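You operate a simulated robot arm through the tools that you are given. There is no shell and no other tool. Be economical: measure what you need, move in short steps, check, and stop when the job is done.

The job below is to be done with a simulated two-armed robot. You get a single attempt, and the scene is never put back.

JOB
Open the left sink door, put the cell marked "C5" from the teal rack on the floor of the sink cupboard and shut the door again. Switch the green switch on. Put the rinse beaker on the island top before the rack. Take the green brush on the right end of the back counter and put it away on the fourth left store shelf from the bottom. Put the blue cap on the island top left of the sink. Fetch the blue marker and set it on the top of the fridge. Fetch the white pack from the counter under the pegboard and stand it on the yellow tape. Open the fridge door. The order is free. Set down upright: cell, rinse beaker, white pack.

It is judged by the outcome, as a careful person would: the job done as asked, and still so three seconds after it is handed in. It fails if anything else is knocked over, pushed out of place, dropped, spilled or broken. Lids that push on must go on centred and level and be pressed home; caps that screw on are set level and turned clockwise until they are tight.

ROBOT AND FRAMES
Two 6-joint arms with two-finger grippers on one trunk, on a base that drives. Base frame: it is fixed to the floor where the robot stands at the start and does not move with it; the origin is under the middle of the robot, x ahead of it, y to its left, z up. Lengths are in cm, angles in degrees, forces in N, time in s.
The left shoulder is at the start at [7, 14.8, 145.3], the right one opposite. With the tool pointing down near the work surface each hand reaches from about 38 to 66 cm from the robot's upright axis, wherever it stands, measured 20 degrees to its own side. Places, roughly: blue cap (4x4x2 cm) [470, 240, 90]; blue marker [450, 250, 100]; cell [125, 125, 100]; floor of the sink cupboard [100, 20, 10]; fourth left store shelf [-140, 170, 130]; fridge door [10, 320, 60]; green brush (8x4x12 cm) [530, 200, 90]; green switch [150, 110, 100]; island top before the rack (84x16 cm) [150, -38, 90]; island top left of the sink [50, 60, 90]; left sink door [70, 10, 40]; rinse beaker [475, -100, 100]; top of the fridge [-10, 340, 130]; white pack (7x4x12 cm) [430, 230, 100]; yellow tape (8x8x3 cm) [460, 230, 90]. Payload 2.45 kg a hand.
The tool frame of a hand sits at the grasp point between the pads (the TCP): z along the fingers, y along the line on which they close. The tips reach 3 cm beyond it. Largest opening 10.6 cm; the body of the gripper starts 7.9 cm behind the TCP.
Orientation is that of the tool frame in the base frame, as [roll, pitch, yaw] about the fixed x, y, z axes, in that order (R = Rz(yaw) Ry(pitch) Rx(roll)). With the fingers straight down and closing along the base's y, the tool's x points along the base's -x, its y along +y and its z along -z.

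CONTROLS
- The arms move only by the tool jog_arm. It takes "left_commands", "right_commands" or both (then of equal length, played together; a hand with none holds still); each is a list of rows, each a list of 7 numbers: the shift along the tool's x, y, z in mm, then the turn, a rotation vector about the tool's x, y, z in rad, then the gripper command, from -1 (fully open) to 1 (shut), values between in proportion. In form: [[tx, ty, tz, rx, ry, rz, fingers], ...]. A call has 1 to 12 rows; each row is the pose to reach, as a shift and turn from the pose commanded when the call began, along the tool's axes at that moment. A row lasts 0.2 s, in which the tool goes at most 5 cm and 8.6 degrees; a call with a longer step from one row to the next is refused whole, and so is a gripper value outside its range. Where a pose cannot be reached the arm comes as near as it can. A force on the tool above 40 N (or 10 N above the force at the start of the call, whichever is more), or a blocked arm, ends the call early, and 0.2 s more pass. Each finger travels about 7.2 cm/s and halts on what it meets, pressing with about 36 N; the grip force reading is that of the motor and also rises with nothing between the fingers. The clock runs only during rows and for 0.2 s after the last one: add rows that repeat a pose to give the fingers time. It gives the time, the measured TCP pose, the force on the tool (base axes), the opening and the grip force at its end, in the units of the frame above (readings bear some noise), with the torque about the TCP (base axes, N m) and any sound that the robot's microphone picked up.
- Cameras (640 x 400 px; columns grow to the right, rows downward): "scene" is now at [10.15, 2.52, 164.09]; the picture's right is [0.43, -0.90, 0.00], its down [-0.83, -0.40, -0.38] and it looks along [0.34, 0.16, -0.93] (base axes); focal length 271 px, centre (320, 200). "left" rides on the left gripper at [7.6, 0.2, -10.6] in its tool frame; the picture's right is [-0.02, 1.00, 0.00], its down [-0.78, -0.02, -0.62] and it looks along [-0.62, -0.01, 0.78] (tool axes); focal length 247 px, centre (320, 200). "right" rides on the right gripper at [7.6, -0.2, -10.6] in its tool frame; the picture's right is [0.02, 1.00, 0.00], its down [-0.78, 0.02, -0.62] and it looks along [-0.62, 0.01, 0.78] (tool axes); focal length 247 px, centre (320, 200). There is no depth. A picture from a camera that has moved, and an enlarged one, comes with that camera's place and axes in the base frame and with its lens.
- capture(camera): a new picture of that camera. No time passes.
- raise_lower(by): slides the trunk up (or, below 0, down) by that many cm; the arms and the scene camera ride with it, the base frame stays. It gives what a move gives, with no picture.
- roll_base(legs): drives the robot by 1 to 6 legs, each [ahead, left, turn to the left] in cm, cm and degrees, along the robot's own axes; the way and the turn of a leg run together, so that a leg with both is an arc; at most 150 cm and 180 degrees a leg. The arms and the cameras ride along, it lands a little off, and it stops where it bumps. It gives what a move gives.
- turn_head(pan, tilt): turns the head with the scene camera to pan (to the left, within 86 degrees either way) and tilt (down, from -29 to 69), counted from straight ahead of the robot. It gives what a move gives.
- close_up(camera, box): a new picture of the part [left, top, right, bottom] of that camera's present view, enlarged. No time passes.
- sign_off(): hands the job in; it is judged then, once.

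Go step by step. Nothing tells you exact positions but the pictures and the camera data: compare them with the known pose of the tool, close in by small moves and look again before you grip or let go. The budget is 483 turns and 230 pictures, counting those below and the enlarged ones. Unless the task says otherwise, let go and move clear before handing in.

The tools are called after "Emit:" by a JSON object that holds its "fn" and its "kwargs". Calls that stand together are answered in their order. jog_arm: Moves the arms, as the interface text tells. Its arguments: {"type":"object","properties":{"left_commands":{"type":"array","items":{"type":"array","items":{"type":"number"}}},"right_commands":{"type":"array","items":{"type":"array","items":{"type":"number"}}}},"required":[]} The other tools are called the same way: raise_lower (by) slides the trunk up or down; roll_base (legs) drives the base; turn_head (pan, tilt) turns the head that bears the scene camera; capture (camera) takes a picture; close_up (camera, box) takes an enlarged picture of a part of a camera's view; sign_off () hands the job in.

At the start:

```text
time: 0.0
left_position: [44.4, 27.87, 106.03]
left_tcp_rot: [180.0, 0.0, -179.9]
left_force: [1.1, 0.1, -0.2]
left_ft_torque: [0.01, 0.01, 0.01]
left_opening: 10.59
left_grasp_force: 0.1
right_position: [60.96, -9.0, 109.33]
right_tcp_rot: [-180.0, 0.0, -180.0]
right_force: [-0.3, -0.5, -0.2]
right_ft_torque: [0.0, 0.02, 0.02]
right_opening: 10.58
right_grasp_force: 0.0
trunk travel left (down, up): [-92.5, 1.5]
robot x, y, heading: [-0.02, -0.16, 0.1]
head pan, tilt: [25.7, 67.8]
```

scene: 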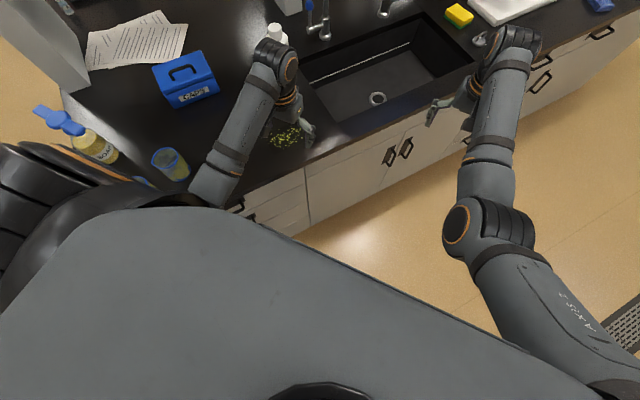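
right: 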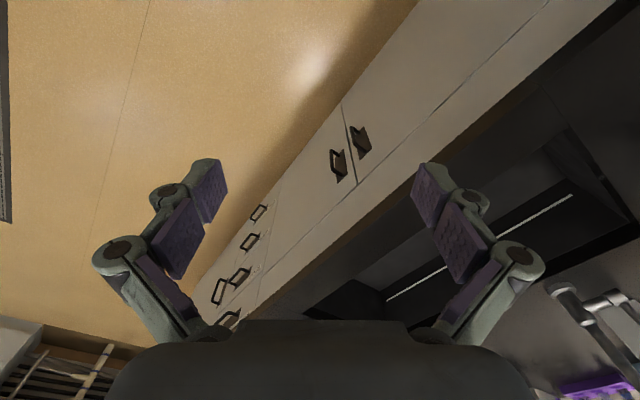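
left: 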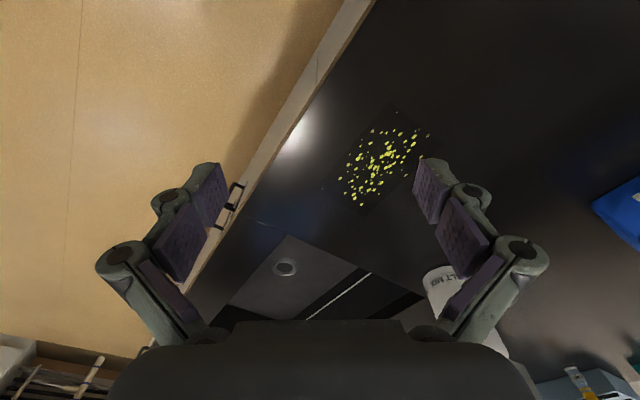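

I see the island with the sink ahead, set at an angle to my base. I'll look around with the head first.

Emit:
{"fn": "turn_head", "kwargs": {"pan": 0, "tilt": 25}}

Emit:
{"fn": "capture", "kwargs": {"camera": "scene"}}

Emit:
{"fn": "turn_head", "kwargs": {"pan": 70, "tilt": 25}}

Emit:
{"fn": "capture", "kwargs": {"camera": "scene"}}

Emit:
{"fn": "turn_head", "kwargs": {"pan": -70, "tilt": 25}}

Emit:
{"fn": "capture", "kwargs": {"camera": "scene"}}

```text
time: 1.1
left_position: [44.44, 27.96, 106.02]
left_tcp_rot: [-180.0, 0.0, -180.0]
left_force: [0.1, -0.2, -0.6]
left_ft_torque: [-0.03, -0.01, 0.0]
left_opening: 10.6
left_grasp_force: 0.1
right_position: [61.07, -8.98, 109.34]
right_tcp_rot: [-180.0, 0.0, -180.0]
right_force: [-0.1, -0.8, -0.8]
right_ft_torque: [-0.02, -0.01, 0.03]
right_opening: 10.6
right_grasp_force: 0.0
trunk travel left (down, up): [-92.5, 1.5]
robot x, y, heading: [-0.08, -0.31, 0.1]
head pan, tilt: [0.0, 25.0]
```

```text
226 pictures are left
camera scene: at [14.21, 0.05, 169.94], right [0.0, -1.0, 0.0], down [-0.42, 0.0, -0.91], along [0.91, 0.0, -0.42], focal length 271 px, centre (320, 200)
```

scene: 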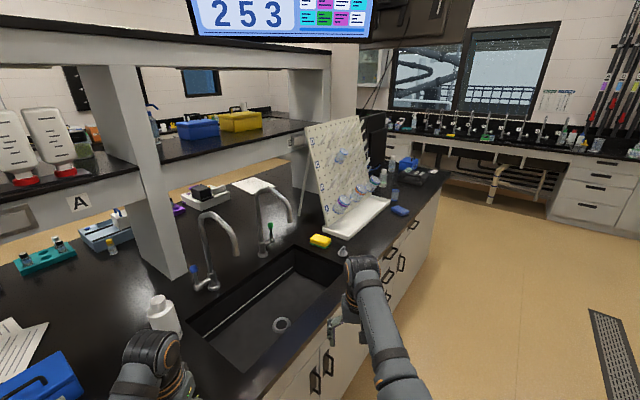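

```text
time: 2.5
left_position: [44.51, 27.89, 105.95]
left_tcp_rot: [180.0, 0.0, -179.9]
left_force: [0.0, 0.8, 0.7]
left_ft_torque: [-0.02, 0.01, 0.0]
left_opening: 10.6
left_grasp_force: 0.1
right_position: [60.83, -8.95, 109.32]
right_tcp_rot: [180.0, 0.0, -180.0]
right_force: [-0.6, 0.0, 0.2]
right_ft_torque: [0.01, 0.01, 0.0]
right_opening: 10.57
right_grasp_force: 0.0
trunk travel left (down, up): [-92.5, 1.5]
robot x, y, heading: [-0.11, -0.06, -0.0]
head pan, tilt: [70.0, 25.0]
```

```text
225 pictures are left
camera scene: at [8.17, 8.69, 169.94], right [0.94, -0.34, 0.0], down [-0.14, -0.4, -0.91], along [0.31, 0.85, -0.42], focal length 271 px, centre (320, 200)
```

scene: 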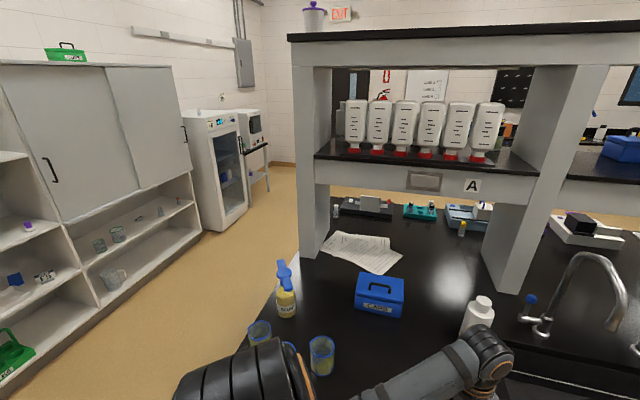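

```text
time: 4.7
left_position: [44.48, 27.89, 106.0]
left_tcp_rot: [179.9, 0.1, -180.0]
left_force: [-0.1, 0.4, -0.9]
left_ft_torque: [0.01, -0.01, -0.01]
left_opening: 10.55
left_grasp_force: 0.1
right_position: [61.01, -9.11, 109.28]
right_tcp_rot: [179.9, -0.1, 179.9]
right_force: [-0.6, -0.1, 0.2]
right_ft_torque: [0.01, -0.02, -0.01]
right_opening: 10.6
right_grasp_force: 0.1
trunk travel left (down, up): [-92.5, 1.5]
robot x, y, heading: [-0.14, -0.15, 0.0]
head pan, tilt: [-70.0, 25.0]
```

```text
224 pictures are left
camera scene: at [8.16, -8.62, 169.95], right [-0.94, -0.34, 0.0], down [-0.14, 0.4, -0.91], along [0.31, -0.85, -0.42], focal length 271 px, centre (320, 200)
```

scene: 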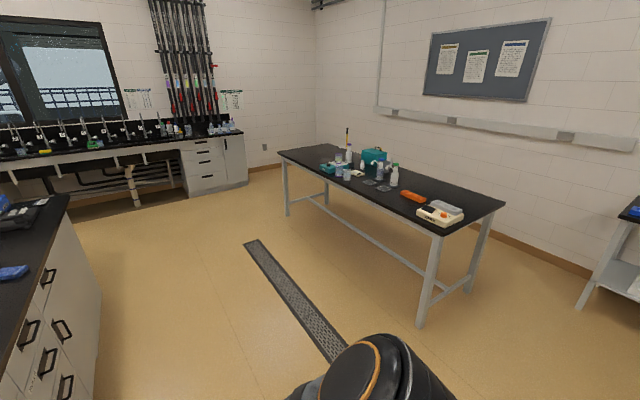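

The island lies turned about 31° clockwise; the teal rack and green switch are on its far half, so I must go round its left end. I back off first, then turn and look.

Emit:
{"fn": "roll_base", "kwargs": {"legs": [[-60, 0, 0], [0, 40, 0], [0, 0, 59]]}}

Emit:
{"fn": "turn_head", "kwargs": {"pan": 0, "tilt": 25}}

Emit:
{"fn": "capture", "kwargs": {"camera": "scene"}}

```text
time: 12.8
left_position: [-60.62, 91.82, 106.01]
left_tcp_rot: [179.9, 0.0, -121.1]
left_force: [0.4, -0.2, -0.6]
left_ft_torque: [-0.02, 0.01, 0.01]
left_opening: 10.63
left_grasp_force: 0.0
right_position: [-20.39, 86.98, 109.2]
right_tcp_rot: [-180.0, 0.0, -121.1]
right_force: [0.7, -0.2, 0.4]
right_ft_torque: [0.03, -0.01, -0.01]
right_opening: 10.59
right_grasp_force: 0.2
trunk travel left (down, up): [-92.5, 1.5]
robot x, y, heading: [-59.94, 39.36, 58.8]
head pan, tilt: [-70.0, 25.0]
```

```text
time: 14.2
left_position: [-60.59, 91.78, 106.03]
left_tcp_rot: [180.0, 0.0, -121.1]
left_force: [-0.4, 0.9, 0.1]
left_ft_torque: [-0.01, 0.0, 0.01]
left_opening: 10.62
left_grasp_force: 0.0
right_position: [-20.42, 87.04, 109.28]
right_tcp_rot: [-180.0, 0.0, -121.1]
right_force: [-0.6, -0.1, -0.5]
right_ft_torque: [-0.05, -0.02, -0.05]
right_opening: 10.62
right_grasp_force: 0.1
trunk travel left (down, up): [-92.5, 1.5]
robot x, y, heading: [-59.47, 39.43, 58.9]
head pan, tilt: [0.0, 25.0]
```

```text
223 pictures are left
camera scene: at [-52.26, 51.62, 169.94], right [0.86, -0.52, 0.0], down [-0.22, -0.36, -0.91], along [0.47, 0.78, -0.42], focal length 271 px, centre (320, 200)
```

scene: 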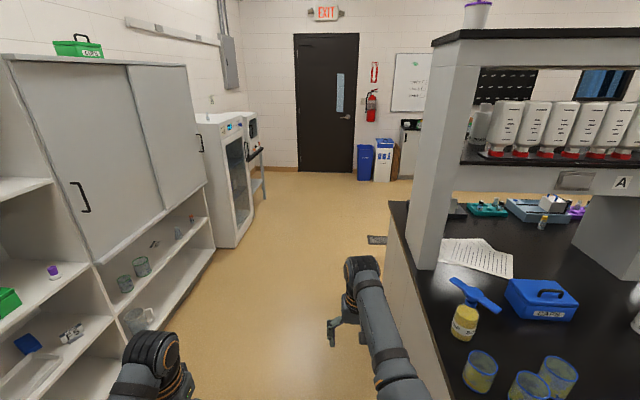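

Clear aisle ahead. I drive past the island's end, turn to face its far side and look.

Emit:
{"fn": "roll_base", "kwargs": {"legs": [[150, 0, 0], [95, 0, 0], [0, 0, -180], [0, 80, 0]]}}

Emit:
{"fn": "turn_head", "kwargs": {"pan": 30, "tilt": 35}}

Emit:
{"fn": "capture", "kwargs": {"camera": "scene"}}

```text
time: 37.4
left_position: [135.9, 155.27, 106.04]
left_tcp_rot: [-180.0, 0.1, 59.0]
left_force: [-0.8, -0.2, 1.1]
left_ft_torque: [-0.01, -0.02, 0.0]
left_opening: 10.61
left_grasp_force: 0.1
right_position: [95.85, 160.07, 109.26]
right_tcp_rot: [180.0, 0.0, 58.9]
right_force: [-0.8, 0.9, 1.0]
right_ft_torque: [-0.02, -0.01, 0.0]
right_opening: 10.61
right_grasp_force: 0.1
trunk travel left (down, up): [-92.5, 1.5]
robot x, y, heading: [134.98, 207.61, -120.8]
head pan, tilt: [0.0, 25.0]
```

```text
time: 38.4
left_position: [136.02, 155.35, 105.96]
left_tcp_rot: [180.0, 0.0, 59.0]
left_force: [-0.4, -0.3, 0.1]
left_ft_torque: [-0.01, 0.02, 0.01]
left_opening: 10.6
left_grasp_force: 0.0
right_position: [95.8, 160.19, 109.39]
right_tcp_rot: [180.0, 0.1, 59.0]
right_force: [0.6, -0.2, -0.5]
right_ft_torque: [0.03, 0.0, -0.03]
right_opening: 10.58
right_grasp_force: 0.0
trunk travel left (down, up): [-92.5, 1.5]
robot x, y, heading: [134.77, 207.9, -121.1]
head pan, tilt: [30.0, 35.0]
```

```text
222 pictures are left
camera scene: at [132.26, 194.59, 168.37], right [-1.0, 0.02, 0.0], down [0.01, 0.57, -0.82], along [-0.01, -0.82, -0.57], focal length 271 px, centre (320, 200)
```

scene: 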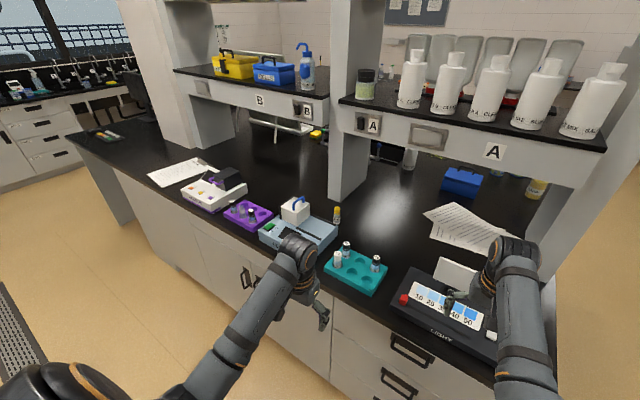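

The teal rack with small vials stands right ahead, with the blue instrument beside it. I zoom in.

Emit:
{"fn": "close_up", "kwargs": {"camera": "scene", "box": [310, 220, 410, 300]}}

Emit:
{"fn": "close_up", "kwargs": {"camera": "scene", "box": [150, 150, 360, 280]}}

```text
5.00 times, centred on (360, 260) of scene
camera zoom: at [132.26, 194.59, 168.37], right [-1.0, 0.02, 0.0], down [0.01, 0.57, -0.82], along [-0.01, -0.82, -0.57], focal length 1357 px, centre (120, -100)
```

zoom: 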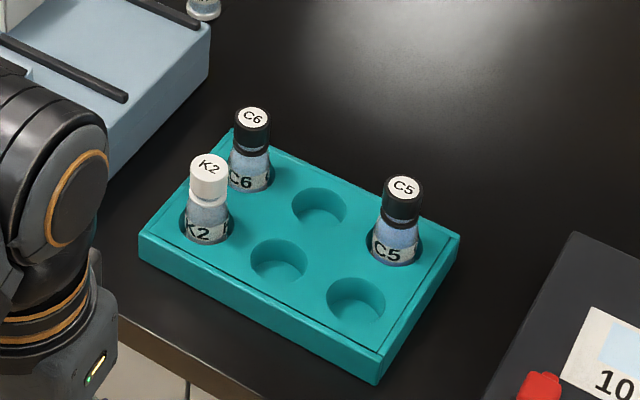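

```text
3.05 times, centred on (255, 215) of scene
camera zoom: at [132.26, 194.59, 168.37], right [-1.0, 0.02, 0.0], down [0.01, 0.57, -0.82], along [-0.01, -0.82, -0.57], focal length 827 px, centre (518, 154)
```

zoom: 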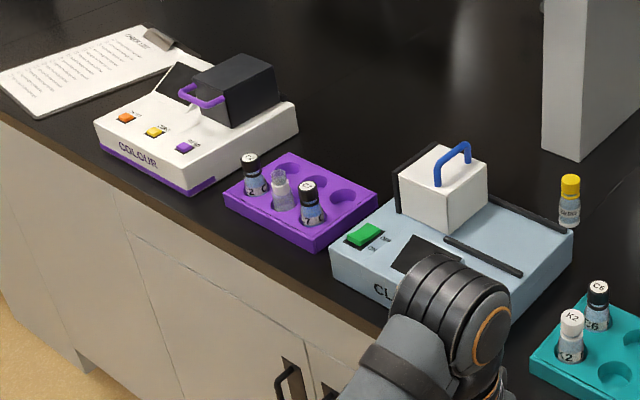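

C5 is the rear-right vial in the teal rack, about (112,130). I raise both hands, then drive so the right hand covers the rack.

Emit:
{"fn": "jog_arm", "kwargs": {"left_commands": [[0, 0, -50, 0, 0, 0, -1], [0, 0, -100, 0, 0, 0, -1], [0, 0, -150, 0, 0, 0, -1], [0, 0, -200, 0, 0, 0, -1]], "right_commands": [[0, 0, -30, 0, 0, 0, -1], [0, 0, -60, 0, 0, 0, -1], [0, 0, -90, 0, 0, 0, -1], [0, 0, -110, 0, 0, 0, -1]]}}

Emit:
{"fn": "roll_base", "kwargs": {"legs": [[0, 39, 0], [23, 0, 0]]}}

Emit:
{"fn": "capture", "kwargs": {"camera": "right"}}

Emit:
{"fn": "capture", "kwargs": {"camera": "scene"}}

```text
time: 39.4
left_position: [143.49, 157.81, 124.28]
left_tcp_rot: [-179.9, 0.2, 59.1]
left_force: [-0.7, 0.1, 0.2]
left_ft_torque: [0.04, -0.03, -0.02]
left_opening: 10.58
left_grasp_force: 0.2
left hand out of reach, approached as far as the arm can: row 1, 2, 3, 4
right_position: [95.56, 159.3, 119.71]
right_tcp_rot: [179.9, -0.1, 59.1]
right_force: [0.2, 0.1, -0.2]
right_ft_torque: [-0.01, -0.01, -0.01]
right_opening: 10.6
right_grasp_force: 0.1
right hand out of reach, approached as far as the arm can: row 4
trunk travel left (down, up): [-92.5, 1.5]
robot x, y, heading: [134.98, 207.63, -120.9]
head pan, tilt: [30.0, 35.0]
```

```text
time: 43.1
left_position: [164.87, 118.88, 124.28]
left_tcp_rot: [-179.8, 0.5, 59.2]
left_force: [0.3, 0.3, 1.4]
left_ft_torque: [-0.07, 0.05, 0.0]
left_opening: 10.57
left_grasp_force: 0.1
right_position: [116.91, 120.18, 119.94]
right_tcp_rot: [-180.0, 0.1, 59.2]
right_force: [0.2, 0.5, 1.2]
right_ft_torque: [-0.03, 0.0, -0.05]
right_opening: 10.57
right_grasp_force: 0.0
trunk travel left (down, up): [-92.5, 1.5]
robot x, y, heading: [155.88, 167.87, -120.8]
head pan, tilt: [30.0, 35.0]
```

```text
219 pictures are left
camera right: at [120.79, 126.89, 130.53], right [0.87, -0.49, 0.0], down [-0.39, -0.68, 0.62], along [-0.31, -0.54, -0.78], focal length 247 px, centre (320, 200)
```

right: 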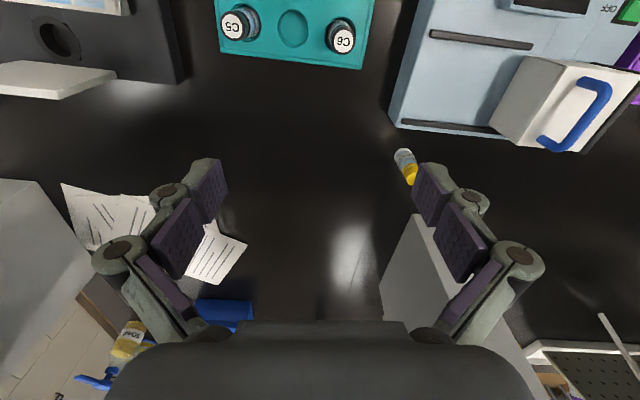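

```text
218 pictures are left
camera scene: at [153.38, 155.8, 168.41], right [-1.0, 0.01, 0.0], down [0.01, 0.57, -0.82], along [-0.01, -0.82, -0.57], focal length 271 px, centre (320, 200)
```

scene: 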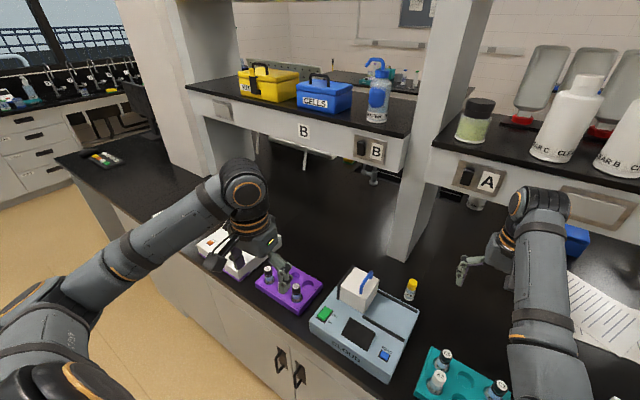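

From the wrist view C5's cap is near (112.3,129.8,~99). I tilt the right hand 45° forward (so I can later set it through the cupboard opening) above the vial.

Emit:
{"fn": "jog_arm", "kwargs": {"right_commands": [[10, -15, 0, 0, -0.13, 0, -0.1], [20, -30, 0, 0, -0.26, 0, -0.1], [30, -45, 0, 0, -0.39, 0, -0.1], [40, -60, 0, 0, -0.52, 0, -0.1], [50, -75, 0, 0, -0.65, 0, -0.1], [59, -89, 20, 0, -0.785, 0, -0.1], [59, -89, 60, 0, -0.785, 0, -0.1]]}}

Emit:
{"fn": "capture", "kwargs": {"camera": "right"}}

```text
time: 44.5
left_position: [164.87, 118.68, 124.02]
left_tcp_rot: [-179.7, 0.3, 59.1]
left_force: [0.5, -0.8, 0.1]
left_ft_torque: [0.0, 0.04, -0.02]
left_opening: 10.6
left_grasp_force: 0.0
right_position: [108.55, 125.69, 130.75]
right_tcp_rot: [-174.7, 54.6, 62.3]
right_force: [0.1, 0.3, -0.1]
right_ft_torque: [-0.02, 0.02, -0.03]
right_opening: 5.83
right_grasp_force: 0.1
trunk travel left (down, up): [-92.5, 1.5]
robot x, y, heading: [155.91, 168.7, -120.7]
head pan, tilt: [30.0, 35.0]
stopped in row 6 (right hand): the arm was blocked; the commanded pose is now the measured one
```

```text
217 pictures are left
camera right: at [115.39, 136.84, 130.58], right [0.85, -0.52, -0.07], down [0.09, 0.01, 1.0], along [-0.52, -0.85, 0.05], focal length 247 px, centre (320, 200)
```

right: 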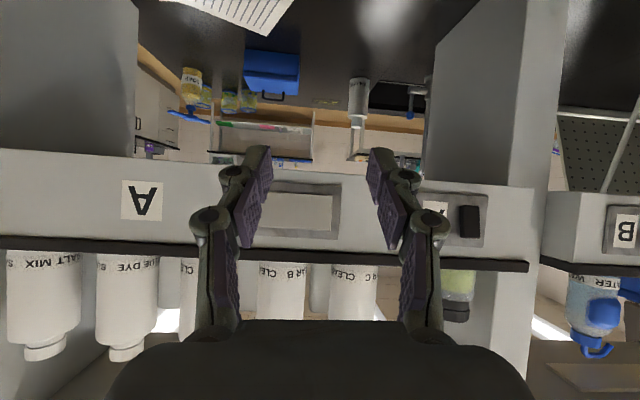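

The raised, folded arm got blocked and tilted a bit more than asked. I lower it and reset the tilt to 45°.

Emit:
{"fn": "jog_arm", "kwargs": {"right_commands": [[27, 0, 19, 0, 0.06, 0, -0.1], [54, 0, 38, 0, 0.12, 0, -0.1], [81, 0, 58, 0, 0.167, 0, -0.1], [122, 0, 87, 0, 0.167, 0, -0.1], [155, 0, 110, 0, 0.167, 0, -0.1]]}}

Emit:
{"fn": "capture", "kwargs": {"camera": "right"}}

```text
refused: row 4 steps farther than a row can; nothing moved
```

```text
216 pictures are left
camera right: at [115.39, 136.84, 130.58], right [0.85, -0.52, -0.07], down [0.09, 0.01, 1.0], along [-0.52, -0.85, 0.05], focal length 247 px, centre (320, 200)
```

right: 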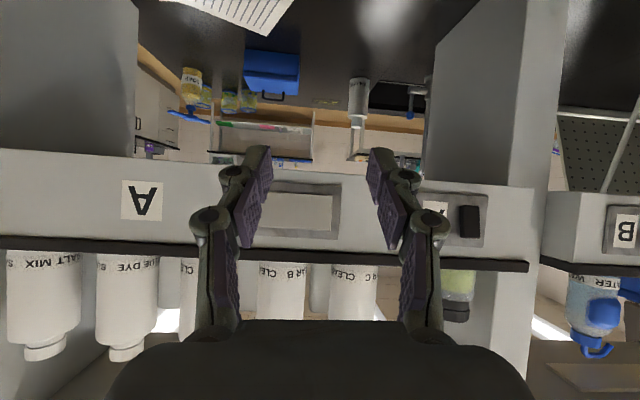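

Emit:
{"fn": "jog_arm", "kwargs": {"right_commands": [[36, 0, 11, 0, 0.05, 0, -0.1], [73, 0, 22, 0, 0.1, 0, -0.1], [109, 0, 33, 0, 0.15, 0, -0.1], [146, 0, 44, 0, 0.167, 0, -0.1], [182, 0, 55, 0, 0.167, 0, -0.1]]}}

Emit:
{"fn": "capture", "kwargs": {"camera": "right"}}

```text
time: 45.7
left_position: [164.77, 118.75, 124.16]
left_tcp_rot: [-179.8, 0.4, 59.1]
left_force: [-0.4, 0.4, -0.6]
left_ft_torque: [-0.01, -0.03, 0.02]
left_opening: 10.61
left_grasp_force: 0.1
right_position: [111.16, 131.37, 112.38]
right_tcp_rot: [-176.5, 44.8, 60.5]
right_force: [0.4, -0.1, -0.2]
right_ft_torque: [0.0, -0.04, 0.0]
right_opening: 5.83
right_grasp_force: 0.0
trunk travel left (down, up): [-92.5, 1.5]
robot x, y, heading: [156.03, 168.75, -120.8]
head pan, tilt: [30.0, 35.0]
```

```text
215 pictures are left
camera right: at [118.16, 142.25, 114.62], right [0.85, -0.52, -0.06], down [-0.01, -0.13, 0.99], along [-0.52, -0.85, -0.12], focal length 247 px, centre (320, 200)
```

right: 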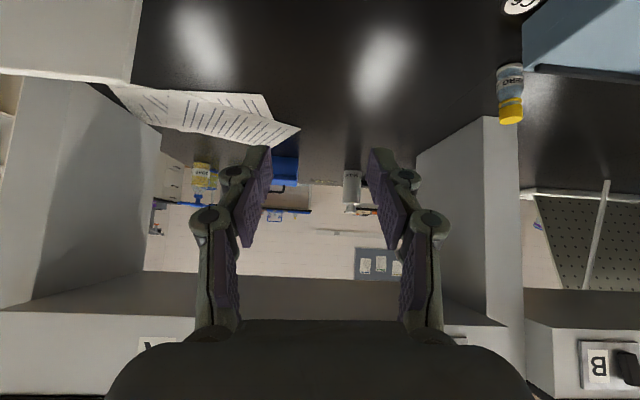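

Emit:
{"fn": "jog_arm", "kwargs": {"right_commands": [[19, 9, 24, -0.02, 0, 0.02, -0.1], [37, 18, 48, -0.042, 0, 0.042, -0.1]]}}

Emit:
{"fn": "capture", "kwargs": {"camera": "right"}}

```text
time: 46.3
left_position: [164.73, 118.77, 124.32]
left_tcp_rot: [-179.7, 0.2, 59.2]
left_force: [-0.3, 0.6, 0.4]
left_ft_torque: [0.01, -0.02, 0.02]
left_opening: 10.58
left_grasp_force: 0.0
right_position: [111.92, 129.84, 106.38]
right_tcp_rot: [178.9, 44.9, 57.2]
right_force: [-0.8, -0.1, -0.5]
right_ft_torque: [0.0, -0.01, 0.0]
right_opening: 5.84
right_grasp_force: 0.1
trunk travel left (down, up): [-92.5, 1.5]
robot x, y, heading: [156.16, 168.61, -120.9]
head pan, tilt: [30.0, 35.0]
```

```text
214 pictures are left
camera right: at [118.71, 140.81, 108.44], right [0.86, -0.52, 0.0], down [-0.06, -0.1, 0.99], along [-0.51, -0.85, -0.12], focal length 247 px, centre (320, 200)
```

right: 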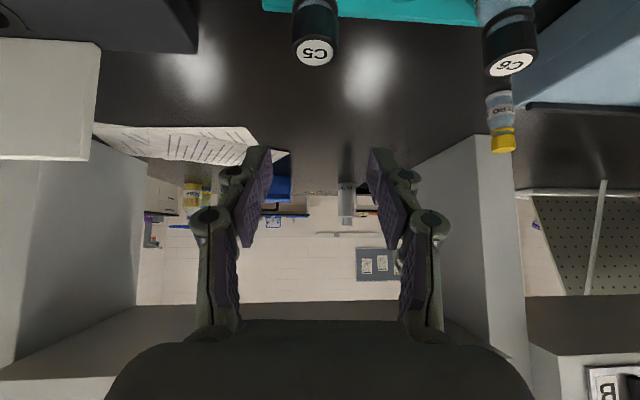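

C5 lines up between the fingers; cap top around z 98.7. I descend and look.

Emit:
{"fn": "jog_arm", "kwargs": {"right_commands": [[24, 0, 22, 0, 0, 0, -0.1], [48, 0, 44, 0, 0, 0, -0.1], [72, 0, 67, 0, 0, 0, -0.1]]}}

Emit:
{"fn": "capture", "kwargs": {"camera": "right"}}

```text
time: 47.1
left_position: [164.61, 118.56, 124.17]
left_tcp_rot: [-179.8, 0.4, 59.3]
left_force: [0.2, 0.5, 0.5]
left_ft_torque: [0.02, 0.0, -0.03]
left_opening: 10.59
left_grasp_force: 0.0
right_position: [112.2, 129.92, 96.47]
right_tcp_rot: [179.0, 44.9, 57.2]
right_force: [-0.2, 0.2, 0.9]
right_ft_torque: [-0.02, 0.03, 0.03]
right_opening: 5.84
right_grasp_force: 0.1
trunk travel left (down, up): [-92.5, 1.5]
robot x, y, heading: [155.72, 168.27, -120.9]
head pan, tilt: [30.0, 35.0]
```

```text
213 pictures are left
camera right: at [118.95, 141.0, 98.67], right [0.86, -0.52, 0.0], down [-0.06, -0.1, 0.99], along [-0.51, -0.85, -0.12], focal length 247 px, centre (320, 200)
```

right: 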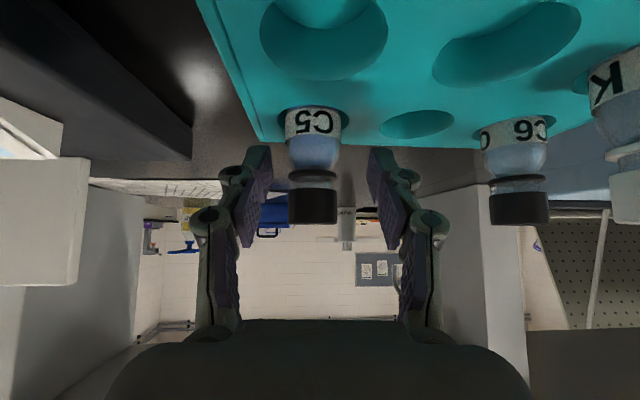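

Emit:
{"fn": "jog_arm", "kwargs": {"right_commands": [[0, 0, 0, 0, 0, 0, 0.3], [0, 0, 0, 0, 0, 0, 0.6], [0, 0, 0, 0, 0, 0, 1], [0, 0, 0, 0, 0, 0, 1], [0, 0, 0, 0, 0, 0, 1]]}}

Emit:
{"fn": "jog_arm", "kwargs": {"right_commands": [[-14, 0, -14, 0, 0, 0, 1], [-35, 0, -35, 0, 0, 0, 1], [-60, 0, -60, 0, 0, 0, 1]]}}

Emit:
{"fn": "capture", "kwargs": {"camera": "right"}}

```text
time: 48.3
left_position: [164.6, 118.7, 124.12]
left_tcp_rot: [-179.8, 0.4, 59.1]
left_force: [0.5, 0.1, -0.2]
left_ft_torque: [0.03, 0.0, -0.01]
left_opening: 10.62
left_grasp_force: 0.0
right_position: [112.25, 129.92, 96.56]
right_tcp_rot: [179.0, 44.9, 57.3]
right_force: [-0.7, 1.5, 1.3]
right_ft_torque: [0.05, 0.05, 0.0]
right_opening: 2.76
right_grasp_force: 36.0
trunk travel left (down, up): [-92.5, 1.5]
robot x, y, heading: [155.99, 168.25, -120.9]
head pan, tilt: [30.0, 35.0]
```

```text
time: 49.1
left_position: [164.9, 118.66, 124.17]
left_tcp_rot: [-179.7, 0.4, 59.3]
left_force: [-0.1, 0.0, 0.5]
left_ft_torque: [0.03, -0.01, -0.01]
left_opening: 10.63
left_grasp_force: 0.1
right_position: [112.04, 129.97, 105.23]
right_tcp_rot: [179.0, 44.9, 57.3]
right_force: [0.2, 0.5, -0.8]
right_ft_torque: [0.0, 0.01, -0.01]
right_opening: 2.77
right_grasp_force: 35.9
trunk travel left (down, up): [-92.5, 1.5]
robot x, y, heading: [155.93, 168.36, -120.8]
head pan, tilt: [30.0, 35.0]
```

```text
212 pictures are left
camera right: at [118.94, 141.02, 107.23], right [0.86, -0.52, 0.0], down [-0.06, -0.1, 0.99], along [-0.51, -0.85, -0.12], focal length 247 px, centre (320, 200)
```

right: 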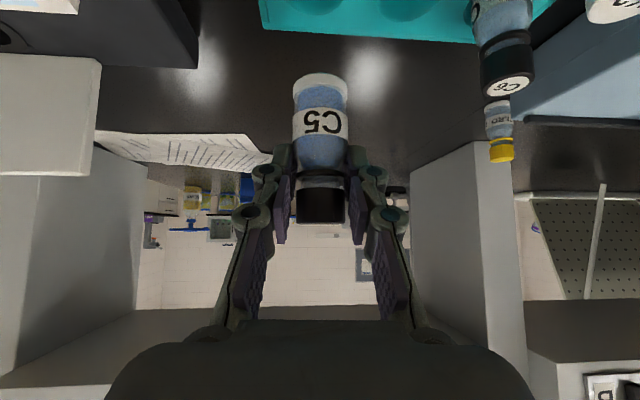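

C5 is held (2.77 cm, firm). Next the green switch with the left hand; I look with the left camera.

Emit:
{"fn": "capture", "kwargs": {"camera": "left"}}

Emit:
{"fn": "turn_head", "kwargs": {"pan": 0, "tilt": 60}}

Emit:
{"fn": "capture", "kwargs": {"camera": "scene"}}

```text
211 pictures are left
camera left: at [168.9, 125.16, 134.65], right [0.85, -0.53, 0.0], down [-0.41, -0.66, 0.63], along [-0.34, -0.53, -0.78], focal length 247 px, centre (320, 200)
```

left: 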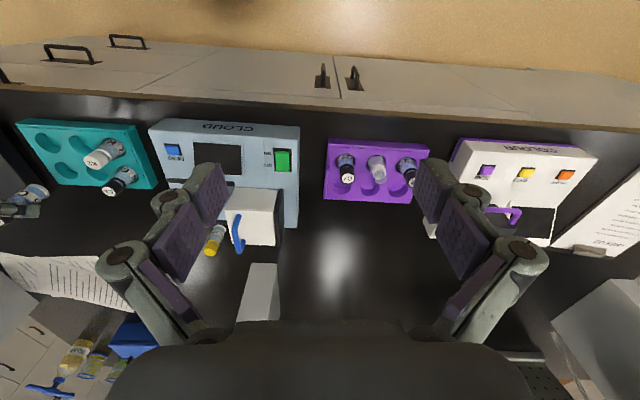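

```text
time: 50.0
left_position: [164.64, 118.6, 124.11]
left_tcp_rot: [-179.8, 0.3, 59.3]
left_force: [-1.0, 0.6, 0.4]
left_ft_torque: [0.03, -0.01, 0.0]
left_opening: 10.6
left_grasp_force: 0.0
right_position: [112.06, 130.09, 104.96]
right_tcp_rot: [178.9, 45.0, 57.3]
right_force: [0.4, -0.3, -0.7]
right_ft_torque: [-0.01, 0.02, -0.01]
right_opening: 2.76
right_grasp_force: 36.1
trunk travel left (down, up): [-92.5, 1.5]
robot x, y, heading: [156.12, 168.97, -120.9]
head pan, tilt: [0.0, 60.0]
```

```text
210 pictures are left
camera scene: at [149.87, 158.45, 164.94], right [-0.86, 0.51, 0.0], down [0.44, 0.74, -0.5], along [-0.26, -0.43, -0.87], focal length 271 px, centre (320, 200)
```

scene: 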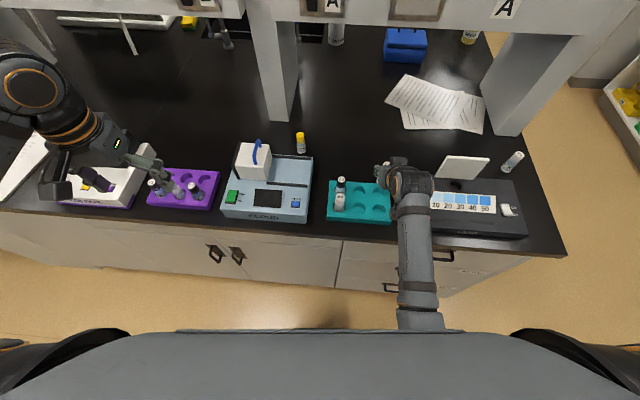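

Emit:
{"fn": "close_up", "kwargs": {"camera": "scene", "box": [210, 140, 330, 230]}}

Emit:
{"fn": "close_up", "kwargs": {"camera": "left", "box": [140, 110, 300, 210]}}

```text
4.44 times, centred on (270, 185) of scene
camera zoom: at [149.87, 158.45, 164.94], right [-0.86, 0.51, 0.0], down [0.44, 0.74, -0.5], along [-0.26, -0.43, -0.87], focal length 1206 px, centre (542, 267)
```

zoom: 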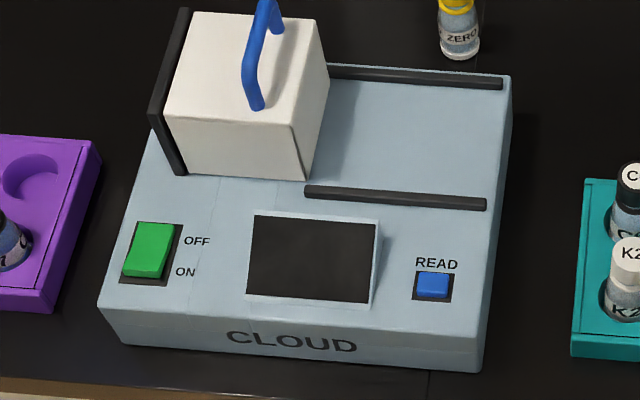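

```text
4.00 times, centred on (220, 160) of left
camera zoom: at [168.86, 125.18, 134.66], right [0.85, -0.53, 0.0], down [-0.41, -0.66, 0.63], along [-0.33, -0.53, -0.78], focal length 988 px, centre (720, 360)
```

zoom: 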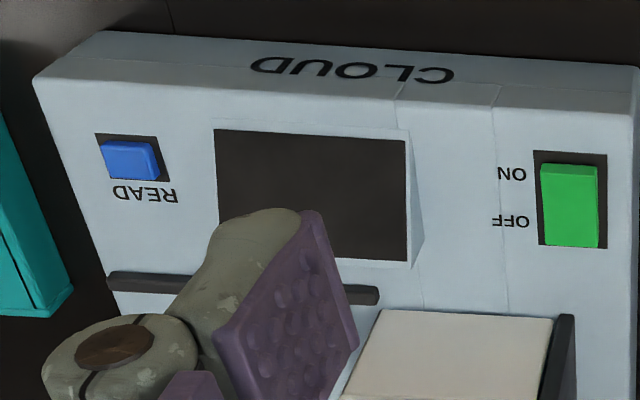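

The green rocker's ON end is toward me and raised (OFF is pressed now). I bring the closed left hand above its front end, about (152,111).

Emit:
{"fn": "jog_arm", "kwargs": {"left_commands": [[-32, -18, 25, 0, 0, 0, 0], [-65, -36, 50, 0, 0, 0, 0.5], [-97, -54, 75, 0, 0, 0, 1], [-129, -71, 100, 0, 0, 0, 1], [-129, -71, 100, 0, 0, 0, 1]]}}

Emit:
{"fn": "capture", "kwargs": {"camera": "left"}}

```text
time: 51.2
left_position: [151.75, 109.03, 110.11]
left_tcp_rot: [-179.7, 0.5, 59.1]
left_force: [0.1, 0.1, -0.2]
left_ft_torque: [-0.03, 0.03, -0.02]
left_opening: 0.02
left_grasp_force: 28.6
left hand out of reach, approached as far as the arm can: row 1, 2, 3, 4, 5
right_position: [112.1, 130.34, 105.23]
right_tcp_rot: [179.1, 45.0, 57.2]
right_force: [0.3, 0.0, -0.8]
right_ft_torque: [0.01, 0.01, -0.02]
right_opening: 2.76
right_grasp_force: 35.5
trunk travel left (down, up): [-92.5, 1.5]
robot x, y, heading: [155.54, 168.54, -120.5]
head pan, tilt: [0.0, 60.0]
```

```text
207 pictures are left
camera left: at [155.89, 115.59, 120.57], right [0.85, -0.53, 0.0], down [-0.41, -0.66, 0.63], along [-0.34, -0.53, -0.78], focal length 247 px, centre (320, 200)
```

left: 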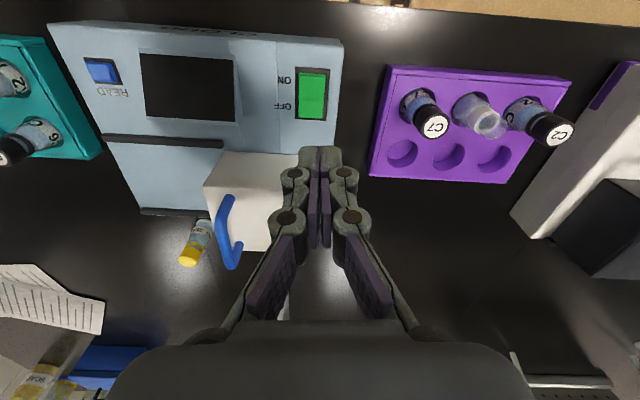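

Emit:
{"fn": "jog_arm", "kwargs": {"left_commands": [[21, -7, 20, 0, 0, 0, 1], [21, -7, 60, 0, 0, 0, 1], [21, -7, 85, 0, 0, 0, 1]]}}

Emit:
{"fn": "capture", "kwargs": {"camera": "left"}}

```text
time: 52.0
left_position: [152.26, 110.76, 101.38]
left_tcp_rot: [-179.7, 0.4, 59.1]
left_force: [0.0, -0.5, -0.8]
left_ft_torque: [0.03, -0.01, -0.02]
left_opening: 0.01
left_grasp_force: 29.0
right_position: [112.19, 129.93, 105.05]
right_tcp_rot: [179.1, 44.9, 57.4]
right_force: [0.5, -1.0, -0.2]
right_ft_torque: [-0.01, 0.03, -0.04]
right_opening: 2.77
right_grasp_force: 36.4
trunk travel left (down, up): [-92.5, 1.5]
robot x, y, heading: [155.94, 168.5, -120.8]
head pan, tilt: [0.0, 60.0]
```

```text
206 pictures are left
camera left: at [156.47, 117.32, 111.83], right [0.85, -0.53, 0.0], down [-0.41, -0.66, 0.63], along [-0.34, -0.53, -0.78], focal length 247 px, centre (320, 200)
```

left: 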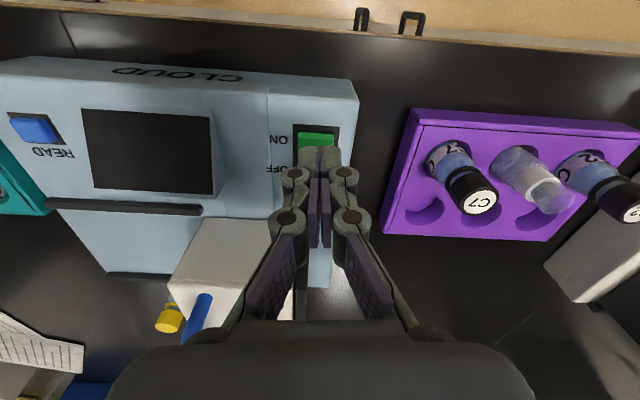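

Emit:
{"fn": "jog_arm", "kwargs": {"left_commands": [[6, 0, 3, 0, 0, 0, 1], [6, 0, 8, 0, 0, 0, 1], [6, 0, 12, 0, 0, 0, 1], [6, 0, 16, 0, 0, 0, 1]]}}

Emit:
{"fn": "capture", "kwargs": {"camera": "left"}}

```text
time: 53.0
left_position: [152.55, 111.34, 99.78]
left_tcp_rot: [-179.8, 0.3, 59.3]
left_force: [0.0, -0.5, 0.1]
left_ft_torque: [0.02, 0.01, -0.03]
left_opening: 0.02
left_grasp_force: 28.5
right_position: [112.11, 130.05, 105.09]
right_tcp_rot: [179.0, 44.9, 57.3]
right_force: [-0.4, -0.3, -0.1]
right_ft_torque: [-0.04, 0.0, 0.01]
right_opening: 2.74
right_grasp_force: 35.7
trunk travel left (down, up): [-92.5, 1.5]
robot x, y, heading: [155.76, 168.67, -120.9]
head pan, tilt: [0.0, 60.0]
```

```text
205 pictures are left
camera left: at [156.64, 117.89, 110.31], right [0.85, -0.53, 0.0], down [-0.41, -0.66, 0.63], along [-0.33, -0.53, -0.78], focal length 247 px, centre (320, 200)
```

left: 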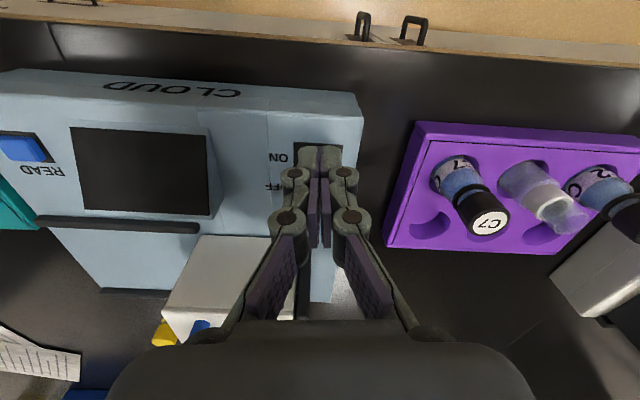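

Emit:
{"fn": "jog_arm", "kwargs": {"left_commands": [[0, 0, 3, 0, 0, 0, 1], [0, 0, 6, 0, 0, 0, 1], [0, 0, 9, 0, 0, 0, 1], [0, 0, 12, 0, 0, 0, 1], [0, 0, 15, 0, 0, 0, 1]]}}

Emit:
{"fn": "close_up", "kwargs": {"camera": "left", "box": [240, 80, 400, 180]}}

```text
time: 54.1
left_position: [152.61, 111.31, 99.38]
left_tcp_rot: [-179.9, 1.2, 59.2]
left_force: [4.7, 9.5, 19.0]
left_ft_torque: [0.13, 0.02, -0.08]
left_opening: 0.62
left_grasp_force: 28.6
right_position: [112.19, 130.49, 105.23]
right_tcp_rot: [178.9, 45.0, 57.2]
right_force: [-0.2, -0.2, -0.2]
right_ft_torque: [-0.01, -0.04, 0.01]
right_opening: 2.77
right_grasp_force: 36.2
trunk travel left (down, up): [-92.5, 1.5]
robot x, y, heading: [155.95, 168.34, -120.9]
head pan, tilt: [0.0, 60.0]
stopped in row 5 (left hand): the force on the tool passed its limit at 44 N (the readings are from after the stop); the commanded pose is now the measured one
```

```text
4.00 times, centred on (320, 130) of left
camera zoom: at [156.7, 118.06, 109.76], right [0.85, -0.53, 0.0], down [-0.41, -0.65, 0.64], along [-0.34, -0.54, -0.77], focal length 988 px, centre (320, 480)
```

zoom: 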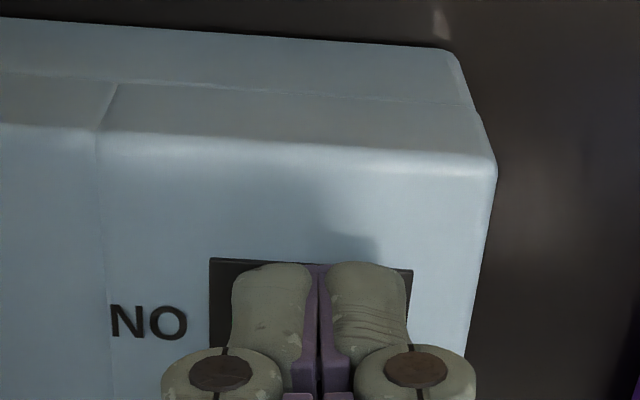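

Emit:
{"fn": "jog_arm", "kwargs": {"left_commands": [[0, 0, -40, 0, 0, 0, 1], [20, 0, -80, 0, 0, 0, 1], [-40, 60, -110, 0, 0, 0, 1]]}}

Emit:
{"fn": "close_up", "kwargs": {"camera": "scene", "box": [210, 140, 330, 230]}}

```text
refused: row 3 steps farther than a row can; nothing moved
```

```text
4.44 times, centred on (270, 185) of scene
camera zoom: at [150.03, 159.15, 164.98], right [-0.86, 0.51, 0.0], down [0.44, 0.74, -0.5], along [-0.26, -0.43, -0.86], focal length 1206 px, centre (542, 267)
```

zoom: 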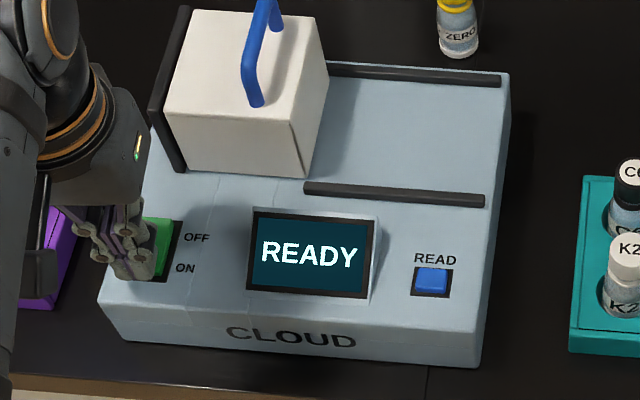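

The display reads READY: the switch is on. I lift the left hand straight up and then back away with the vial.

Emit:
{"fn": "jog_arm", "kwargs": {"left_commands": [[0, 0, -40, 0, 0, 0, 1], [0, 0, -80, 0, 0, 0, 1], [0, 0, -110, 0, 0, 0, 1]], "right_commands": [[-30, 0, -10, 0, 0, 0, 1], [-50, 0, -20, 0, 0, 0, 1], [-60, 0, -20, 0, 0, 0, 1]]}}

Emit:
{"fn": "close_up", "kwargs": {"camera": "scene", "box": [210, 140, 330, 230]}}

Emit:
{"fn": "roll_base", "kwargs": {"legs": [[-28, 0, 0]]}}

```text
time: 54.9
left_position: [152.54, 110.7, 109.11]
left_tcp_rot: [-179.8, 1.1, 59.1]
left_force: [0.2, 0.5, -0.3]
left_ft_torque: [0.01, 0.0, -0.01]
left_opening: 0.02
left_grasp_force: 28.2
left hand out of reach, approached as far as the arm can: row 3
right_position: [110.53, 127.64, 110.54]
right_tcp_rot: [178.9, 44.8, 57.3]
right_force: [-0.7, 0.0, -0.6]
right_ft_torque: [0.02, 0.04, -0.01]
right_opening: 2.75
right_grasp_force: 36.5
trunk travel left (down, up): [-92.5, 1.5]
robot x, y, heading: [155.93, 168.52, -120.9]
head pan, tilt: [0.0, 60.0]
```

```text
4.44 times, centred on (270, 185) of scene
camera zoom: at [149.86, 158.45, 164.93], right [-0.86, 0.51, 0.0], down [0.44, 0.74, -0.5], along [-0.26, -0.43, -0.87], focal length 1206 px, centre (542, 267)
```

zoom: 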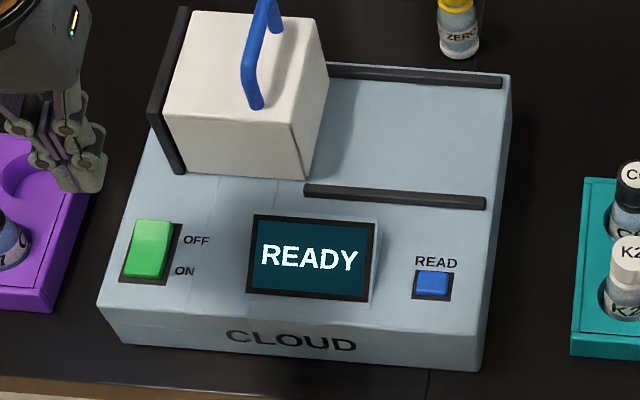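

```text
time: 56.9
left_position: [167.0, 134.97, 109.0]
left_tcp_rot: [-179.9, 1.0, 59.3]
left_force: [-1.0, -0.5, -0.6]
left_ft_torque: [0.02, -0.01, -0.02]
left_opening: 0.01
left_grasp_force: 28.8
right_position: [125.03, 151.76, 110.56]
right_tcp_rot: [179.1, 44.8, 57.4]
right_force: [0.4, -0.2, 0.0]
right_ft_torque: [-0.03, 0.0, 0.0]
right_opening: 2.74
right_grasp_force: 35.9
trunk travel left (down, up): [-92.5, 1.5]
robot x, y, heading: [170.65, 192.88, -120.8]
head pan, tilt: [0.0, 60.0]
```

Switch on and lit. Now I drive round to the sink side.

Emit:
{"fn": "roll_base", "kwargs": {"legs": [[0, -125, 0], [140, 0, 0], [138, 0, 0], [0, 0, 180], [0, 105, 0]]}}

Emit:
{"fn": "turn_head", "kwargs": {"pan": -20, "tilt": 45}}

Emit:
{"fn": "capture", "kwargs": {"camera": "scene"}}

```text
time: 87.2
left_position: [-144.84, 113.34, 108.78]
left_tcp_rot: [-179.6, 0.8, -120.2]
left_force: [-1.0, 1.3, -1.0]
left_ft_torque: [-0.06, -0.05, -0.02]
left_opening: 0.01
left_grasp_force: 29.2
right_position: [-102.75, 96.79, 110.64]
right_tcp_rot: [179.4, 44.8, -121.8]
right_force: [-1.5, 0.5, -1.3]
right_ft_torque: [-0.07, -0.05, -0.07]
right_opening: 2.76
right_grasp_force: 36.3
trunk travel left (down, up): [-92.5, 1.5]
robot x, y, heading: [-147.16, 55.37, 59.8]
head pan, tilt: [0.0, 60.0]
stopped in leg 5: the robot was blocked; the commanded pose is now the measured one
```

```text
time: 88.0
left_position: [-144.48, 112.69, 109.04]
left_tcp_rot: [-179.9, 1.1, -120.3]
left_force: [-0.4, 0.4, -0.2]
left_ft_torque: [0.02, -0.05, 0.0]
left_opening: 0.0
left_grasp_force: 28.5
right_position: [-102.46, 96.2, 110.79]
right_tcp_rot: [179.0, 44.9, -122.3]
right_force: [-0.2, 0.2, 0.4]
right_ft_torque: [-0.04, -0.01, 0.02]
right_opening: 2.78
right_grasp_force: 36.4
trunk travel left (down, up): [-92.5, 1.5]
robot x, y, heading: [-147.41, 55.2, 59.8]
head pan, tilt: [-20.0, 45.0]
```

```text
201 pictures are left
camera scene: at [-138.71, 64.46, 166.89], right [0.64, -0.77, 0.0], down [-0.54, -0.45, -0.71], along [0.54, 0.45, -0.71], focal length 271 px, centre (320, 200)
```

scene: 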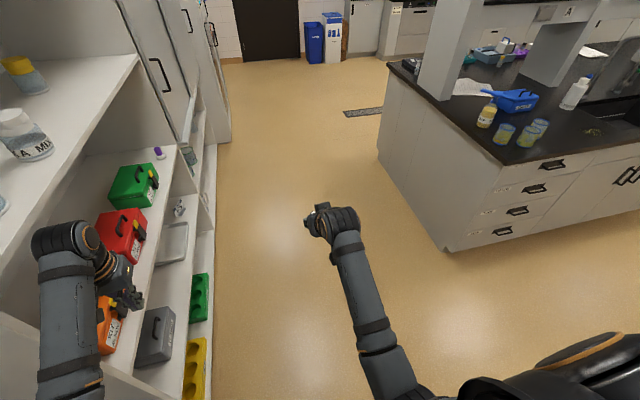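

I went the wrong way (left) and met the store cupboard. I move straight back out to the right and check the shelf.

Emit:
{"fn": "roll_base", "kwargs": {"legs": [[0, -60, 0]]}}

Emit:
{"fn": "turn_head", "kwargs": {"pan": 70, "tilt": 30}}

Emit:
{"fn": "capture", "kwargs": {"camera": "scene"}}

```text
time: 91.4
left_position: [-93.01, 82.72, 109.04]
left_tcp_rot: [-179.8, 1.0, -120.2]
left_force: [0.2, -0.8, 0.5]
left_ft_torque: [-0.01, -0.03, 0.01]
left_opening: 0.01
left_grasp_force: 28.1
right_position: [-50.85, 66.26, 110.81]
right_tcp_rot: [179.1, 44.9, -122.0]
right_force: [0.1, 0.0, -0.6]
right_ft_torque: [0.02, -0.02, 0.03]
right_opening: 2.77
right_grasp_force: 35.5
trunk travel left (down, up): [-92.5, 1.5]
robot x, y, heading: [-95.65, 24.8, 59.6]
head pan, tilt: [-20.0, 45.0]
```

```text
time: 93.0
left_position: [-92.87, 82.67, 109.12]
left_tcp_rot: [-179.9, 1.1, -120.3]
left_force: [0.0, -0.4, 0.8]
left_ft_torque: [0.0, 0.03, 0.0]
left_opening: 0.0
left_grasp_force: 28.5
right_position: [-50.79, 66.13, 110.72]
right_tcp_rot: [179.0, 44.9, -122.0]
right_force: [-0.7, 0.4, -1.0]
right_ft_torque: [-0.02, 0.02, 0.01]
right_opening: 2.76
right_grasp_force: 36.3
trunk travel left (down, up): [-92.5, 1.5]
robot x, y, heading: [-95.51, 24.99, 59.9]
head pan, tilt: [70.0, 30.0]
```

```text
200 pictures are left
camera scene: at [-99.03, 36.23, 169.15], right [0.77, 0.64, 0.0], down [0.32, -0.38, -0.87], along [-0.55, 0.67, -0.5], focal length 271 px, centre (320, 200)
```

scene: 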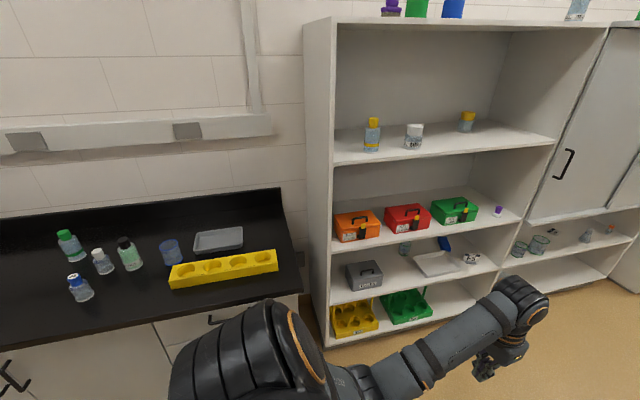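

Shelves look undisturbed; the fourth shelf with bottles is the one at z≈130. Now right along the front of the island to the sink.

Emit:
{"fn": "roll_base", "kwargs": {"legs": [[0, -135, -1]]}}

Emit:
{"fn": "turn_head", "kwargs": {"pan": -15, "tilt": 55}}

Emit:
{"fn": "capture", "kwargs": {"camera": "scene"}}

```text
time: 99.8
left_position: [24.0, 13.64, 109.19]
left_tcp_rot: [-179.9, 1.1, -121.3]
left_force: [0.4, 0.3, 0.6]
left_ft_torque: [0.0, 0.01, 0.02]
left_opening: 0.0
left_grasp_force: 28.1
right_position: [65.89, -3.65, 110.72]
right_tcp_rot: [178.9, 45.0, -123.2]
right_force: [-0.5, 0.5, -0.1]
right_ft_torque: [0.04, 0.02, 0.0]
right_opening: 2.74
right_grasp_force: 35.5
trunk travel left (down, up): [-92.5, 1.5]
robot x, y, heading: [20.2, -44.03, 58.5]
head pan, tilt: [70.0, 30.0]
```

```text
time: 101.4
left_position: [24.07, 13.76, 109.09]
left_tcp_rot: [-179.9, 1.0, -121.4]
left_force: [0.4, 0.7, -0.4]
left_ft_torque: [0.01, -0.02, 0.03]
left_opening: 0.01
left_grasp_force: 28.8
right_position: [65.92, -3.75, 110.61]
right_tcp_rot: [179.0, 44.8, -123.4]
right_force: [-0.8, 0.5, -0.6]
right_ft_torque: [-0.01, -0.04, 0.01]
right_opening: 2.75
right_grasp_force: 36.3
trunk travel left (down, up): [-92.5, 1.5]
robot x, y, heading: [20.15, -44.04, 58.3]
head pan, tilt: [-15.0, 55.0]
```

```text
199 pictures are left
camera scene: at [27.93, -34.8, 165.54], right [0.69, -0.72, 0.0], down [-0.59, -0.57, -0.57], along [0.41, 0.4, -0.82], focal length 271 px, centre (320, 200)
```

scene: 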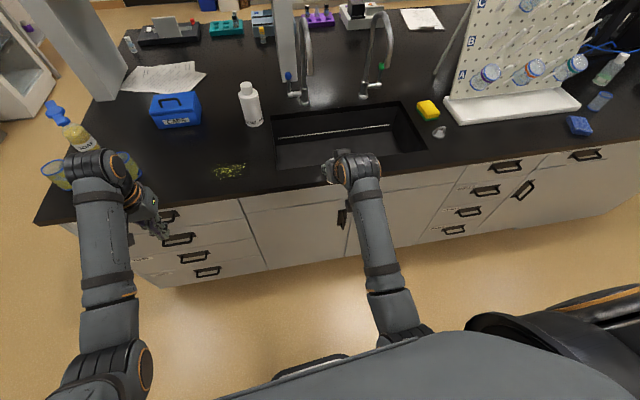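

I can make out the left sink door: hinge near u≈28 (island coords), handle near (72,2,70). I'll shift right, lower the trunk, and tilt the left hand 45° forward to look at the handle.

Emit:
{"fn": "roll_base", "kwargs": {"legs": [[-3, -45, 0.7]]}}

Emit:
{"fn": "raise_lower", "kwargs": {"by": -33}}

Emit:
{"fn": "jog_arm", "kwargs": {"left_commands": [[0, 0, 10, 0, -0.13, 0, 0.2], [0, 0, 20, 0, -0.26, 0, 0.2], [0, 0, 30, 0, -0.39, 0, 0.2], [0, 0, 30, 0, -0.52, 0, 0.2], [0, 0, 30, 0, -0.65, 0, 0.2], [0, 0, 30, 0, -0.785, 0, 0.2]]}}

Emit:
{"fn": "capture", "kwargs": {"camera": "left"}}

```text
time: 104.1
left_position: [60.63, -12.06, 109.12]
left_tcp_rot: [-179.8, 1.1, -120.9]
left_force: [0.4, 0.9, -0.2]
left_ft_torque: [0.0, -0.01, -0.01]
left_opening: 0.01
left_grasp_force: 28.5
right_position: [102.4, -29.1, 110.74]
right_tcp_rot: [179.1, 44.9, -122.7]
right_force: [-0.7, 0.9, -1.0]
right_ft_torque: [-0.02, -0.02, 0.0]
right_opening: 2.74
right_grasp_force: 35.6
trunk travel left (down, up): [-92.5, 1.5]
robot x, y, heading: [56.9, -69.89, 59.2]
head pan, tilt: [-15.0, 55.0]
```

```text
time: 107.3
left_position: [60.71, -12.24, 76.12]
left_tcp_rot: [-179.9, 1.0, -120.9]
left_force: [-0.2, -0.3, -0.6]
left_ft_torque: [-0.01, 0.0, -0.03]
left_opening: 0.0
left_grasp_force: 28.0
right_position: [102.51, -29.19, 77.67]
right_tcp_rot: [179.0, 45.0, -122.8]
right_force: [0.2, 0.2, -0.2]
right_ft_torque: [-0.01, -0.02, -0.02]
right_opening: 2.75
right_grasp_force: 36.1
trunk travel left (down, up): [-59.5, 34.5]
robot x, y, heading: [57.1, -69.9, 59.1]
head pan, tilt: [-15.0, 55.0]
```

```text
time: 108.8
left_position: [60.72, -12.15, 73.26]
left_tcp_rot: [-179.7, 46.2, -120.8]
left_force: [-0.2, -0.6, 0.3]
left_ft_torque: [0.01, -0.01, 0.02]
left_opening: 4.26
left_grasp_force: 0.0
right_position: [102.55, -29.36, 77.77]
right_tcp_rot: [179.0, 44.9, -122.8]
right_force: [-0.5, -0.9, -0.6]
right_ft_torque: [-0.01, -0.04, 0.02]
right_opening: 2.78
right_grasp_force: 35.9
trunk travel left (down, up): [-59.5, 34.5]
robot x, y, heading: [57.03, -70.03, 58.9]
head pan, tilt: [-15.0, 55.0]
```

```text
198 pictures are left
camera left: at [53.91, -23.18, 74.97], right [-0.85, 0.53, 0.01], down [0.06, 0.07, 1.0], along [0.52, 0.85, -0.09], focal length 247 px, centre (320, 200)
```

left: 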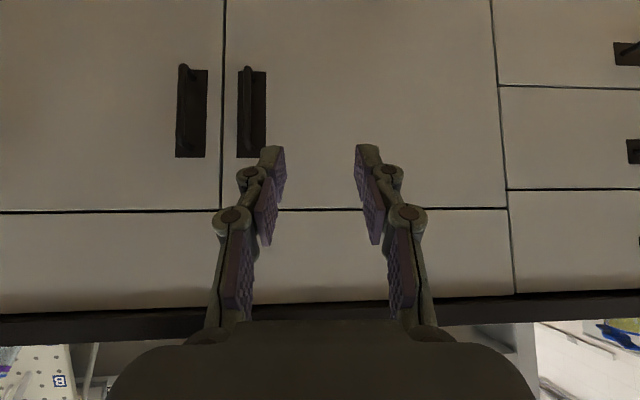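

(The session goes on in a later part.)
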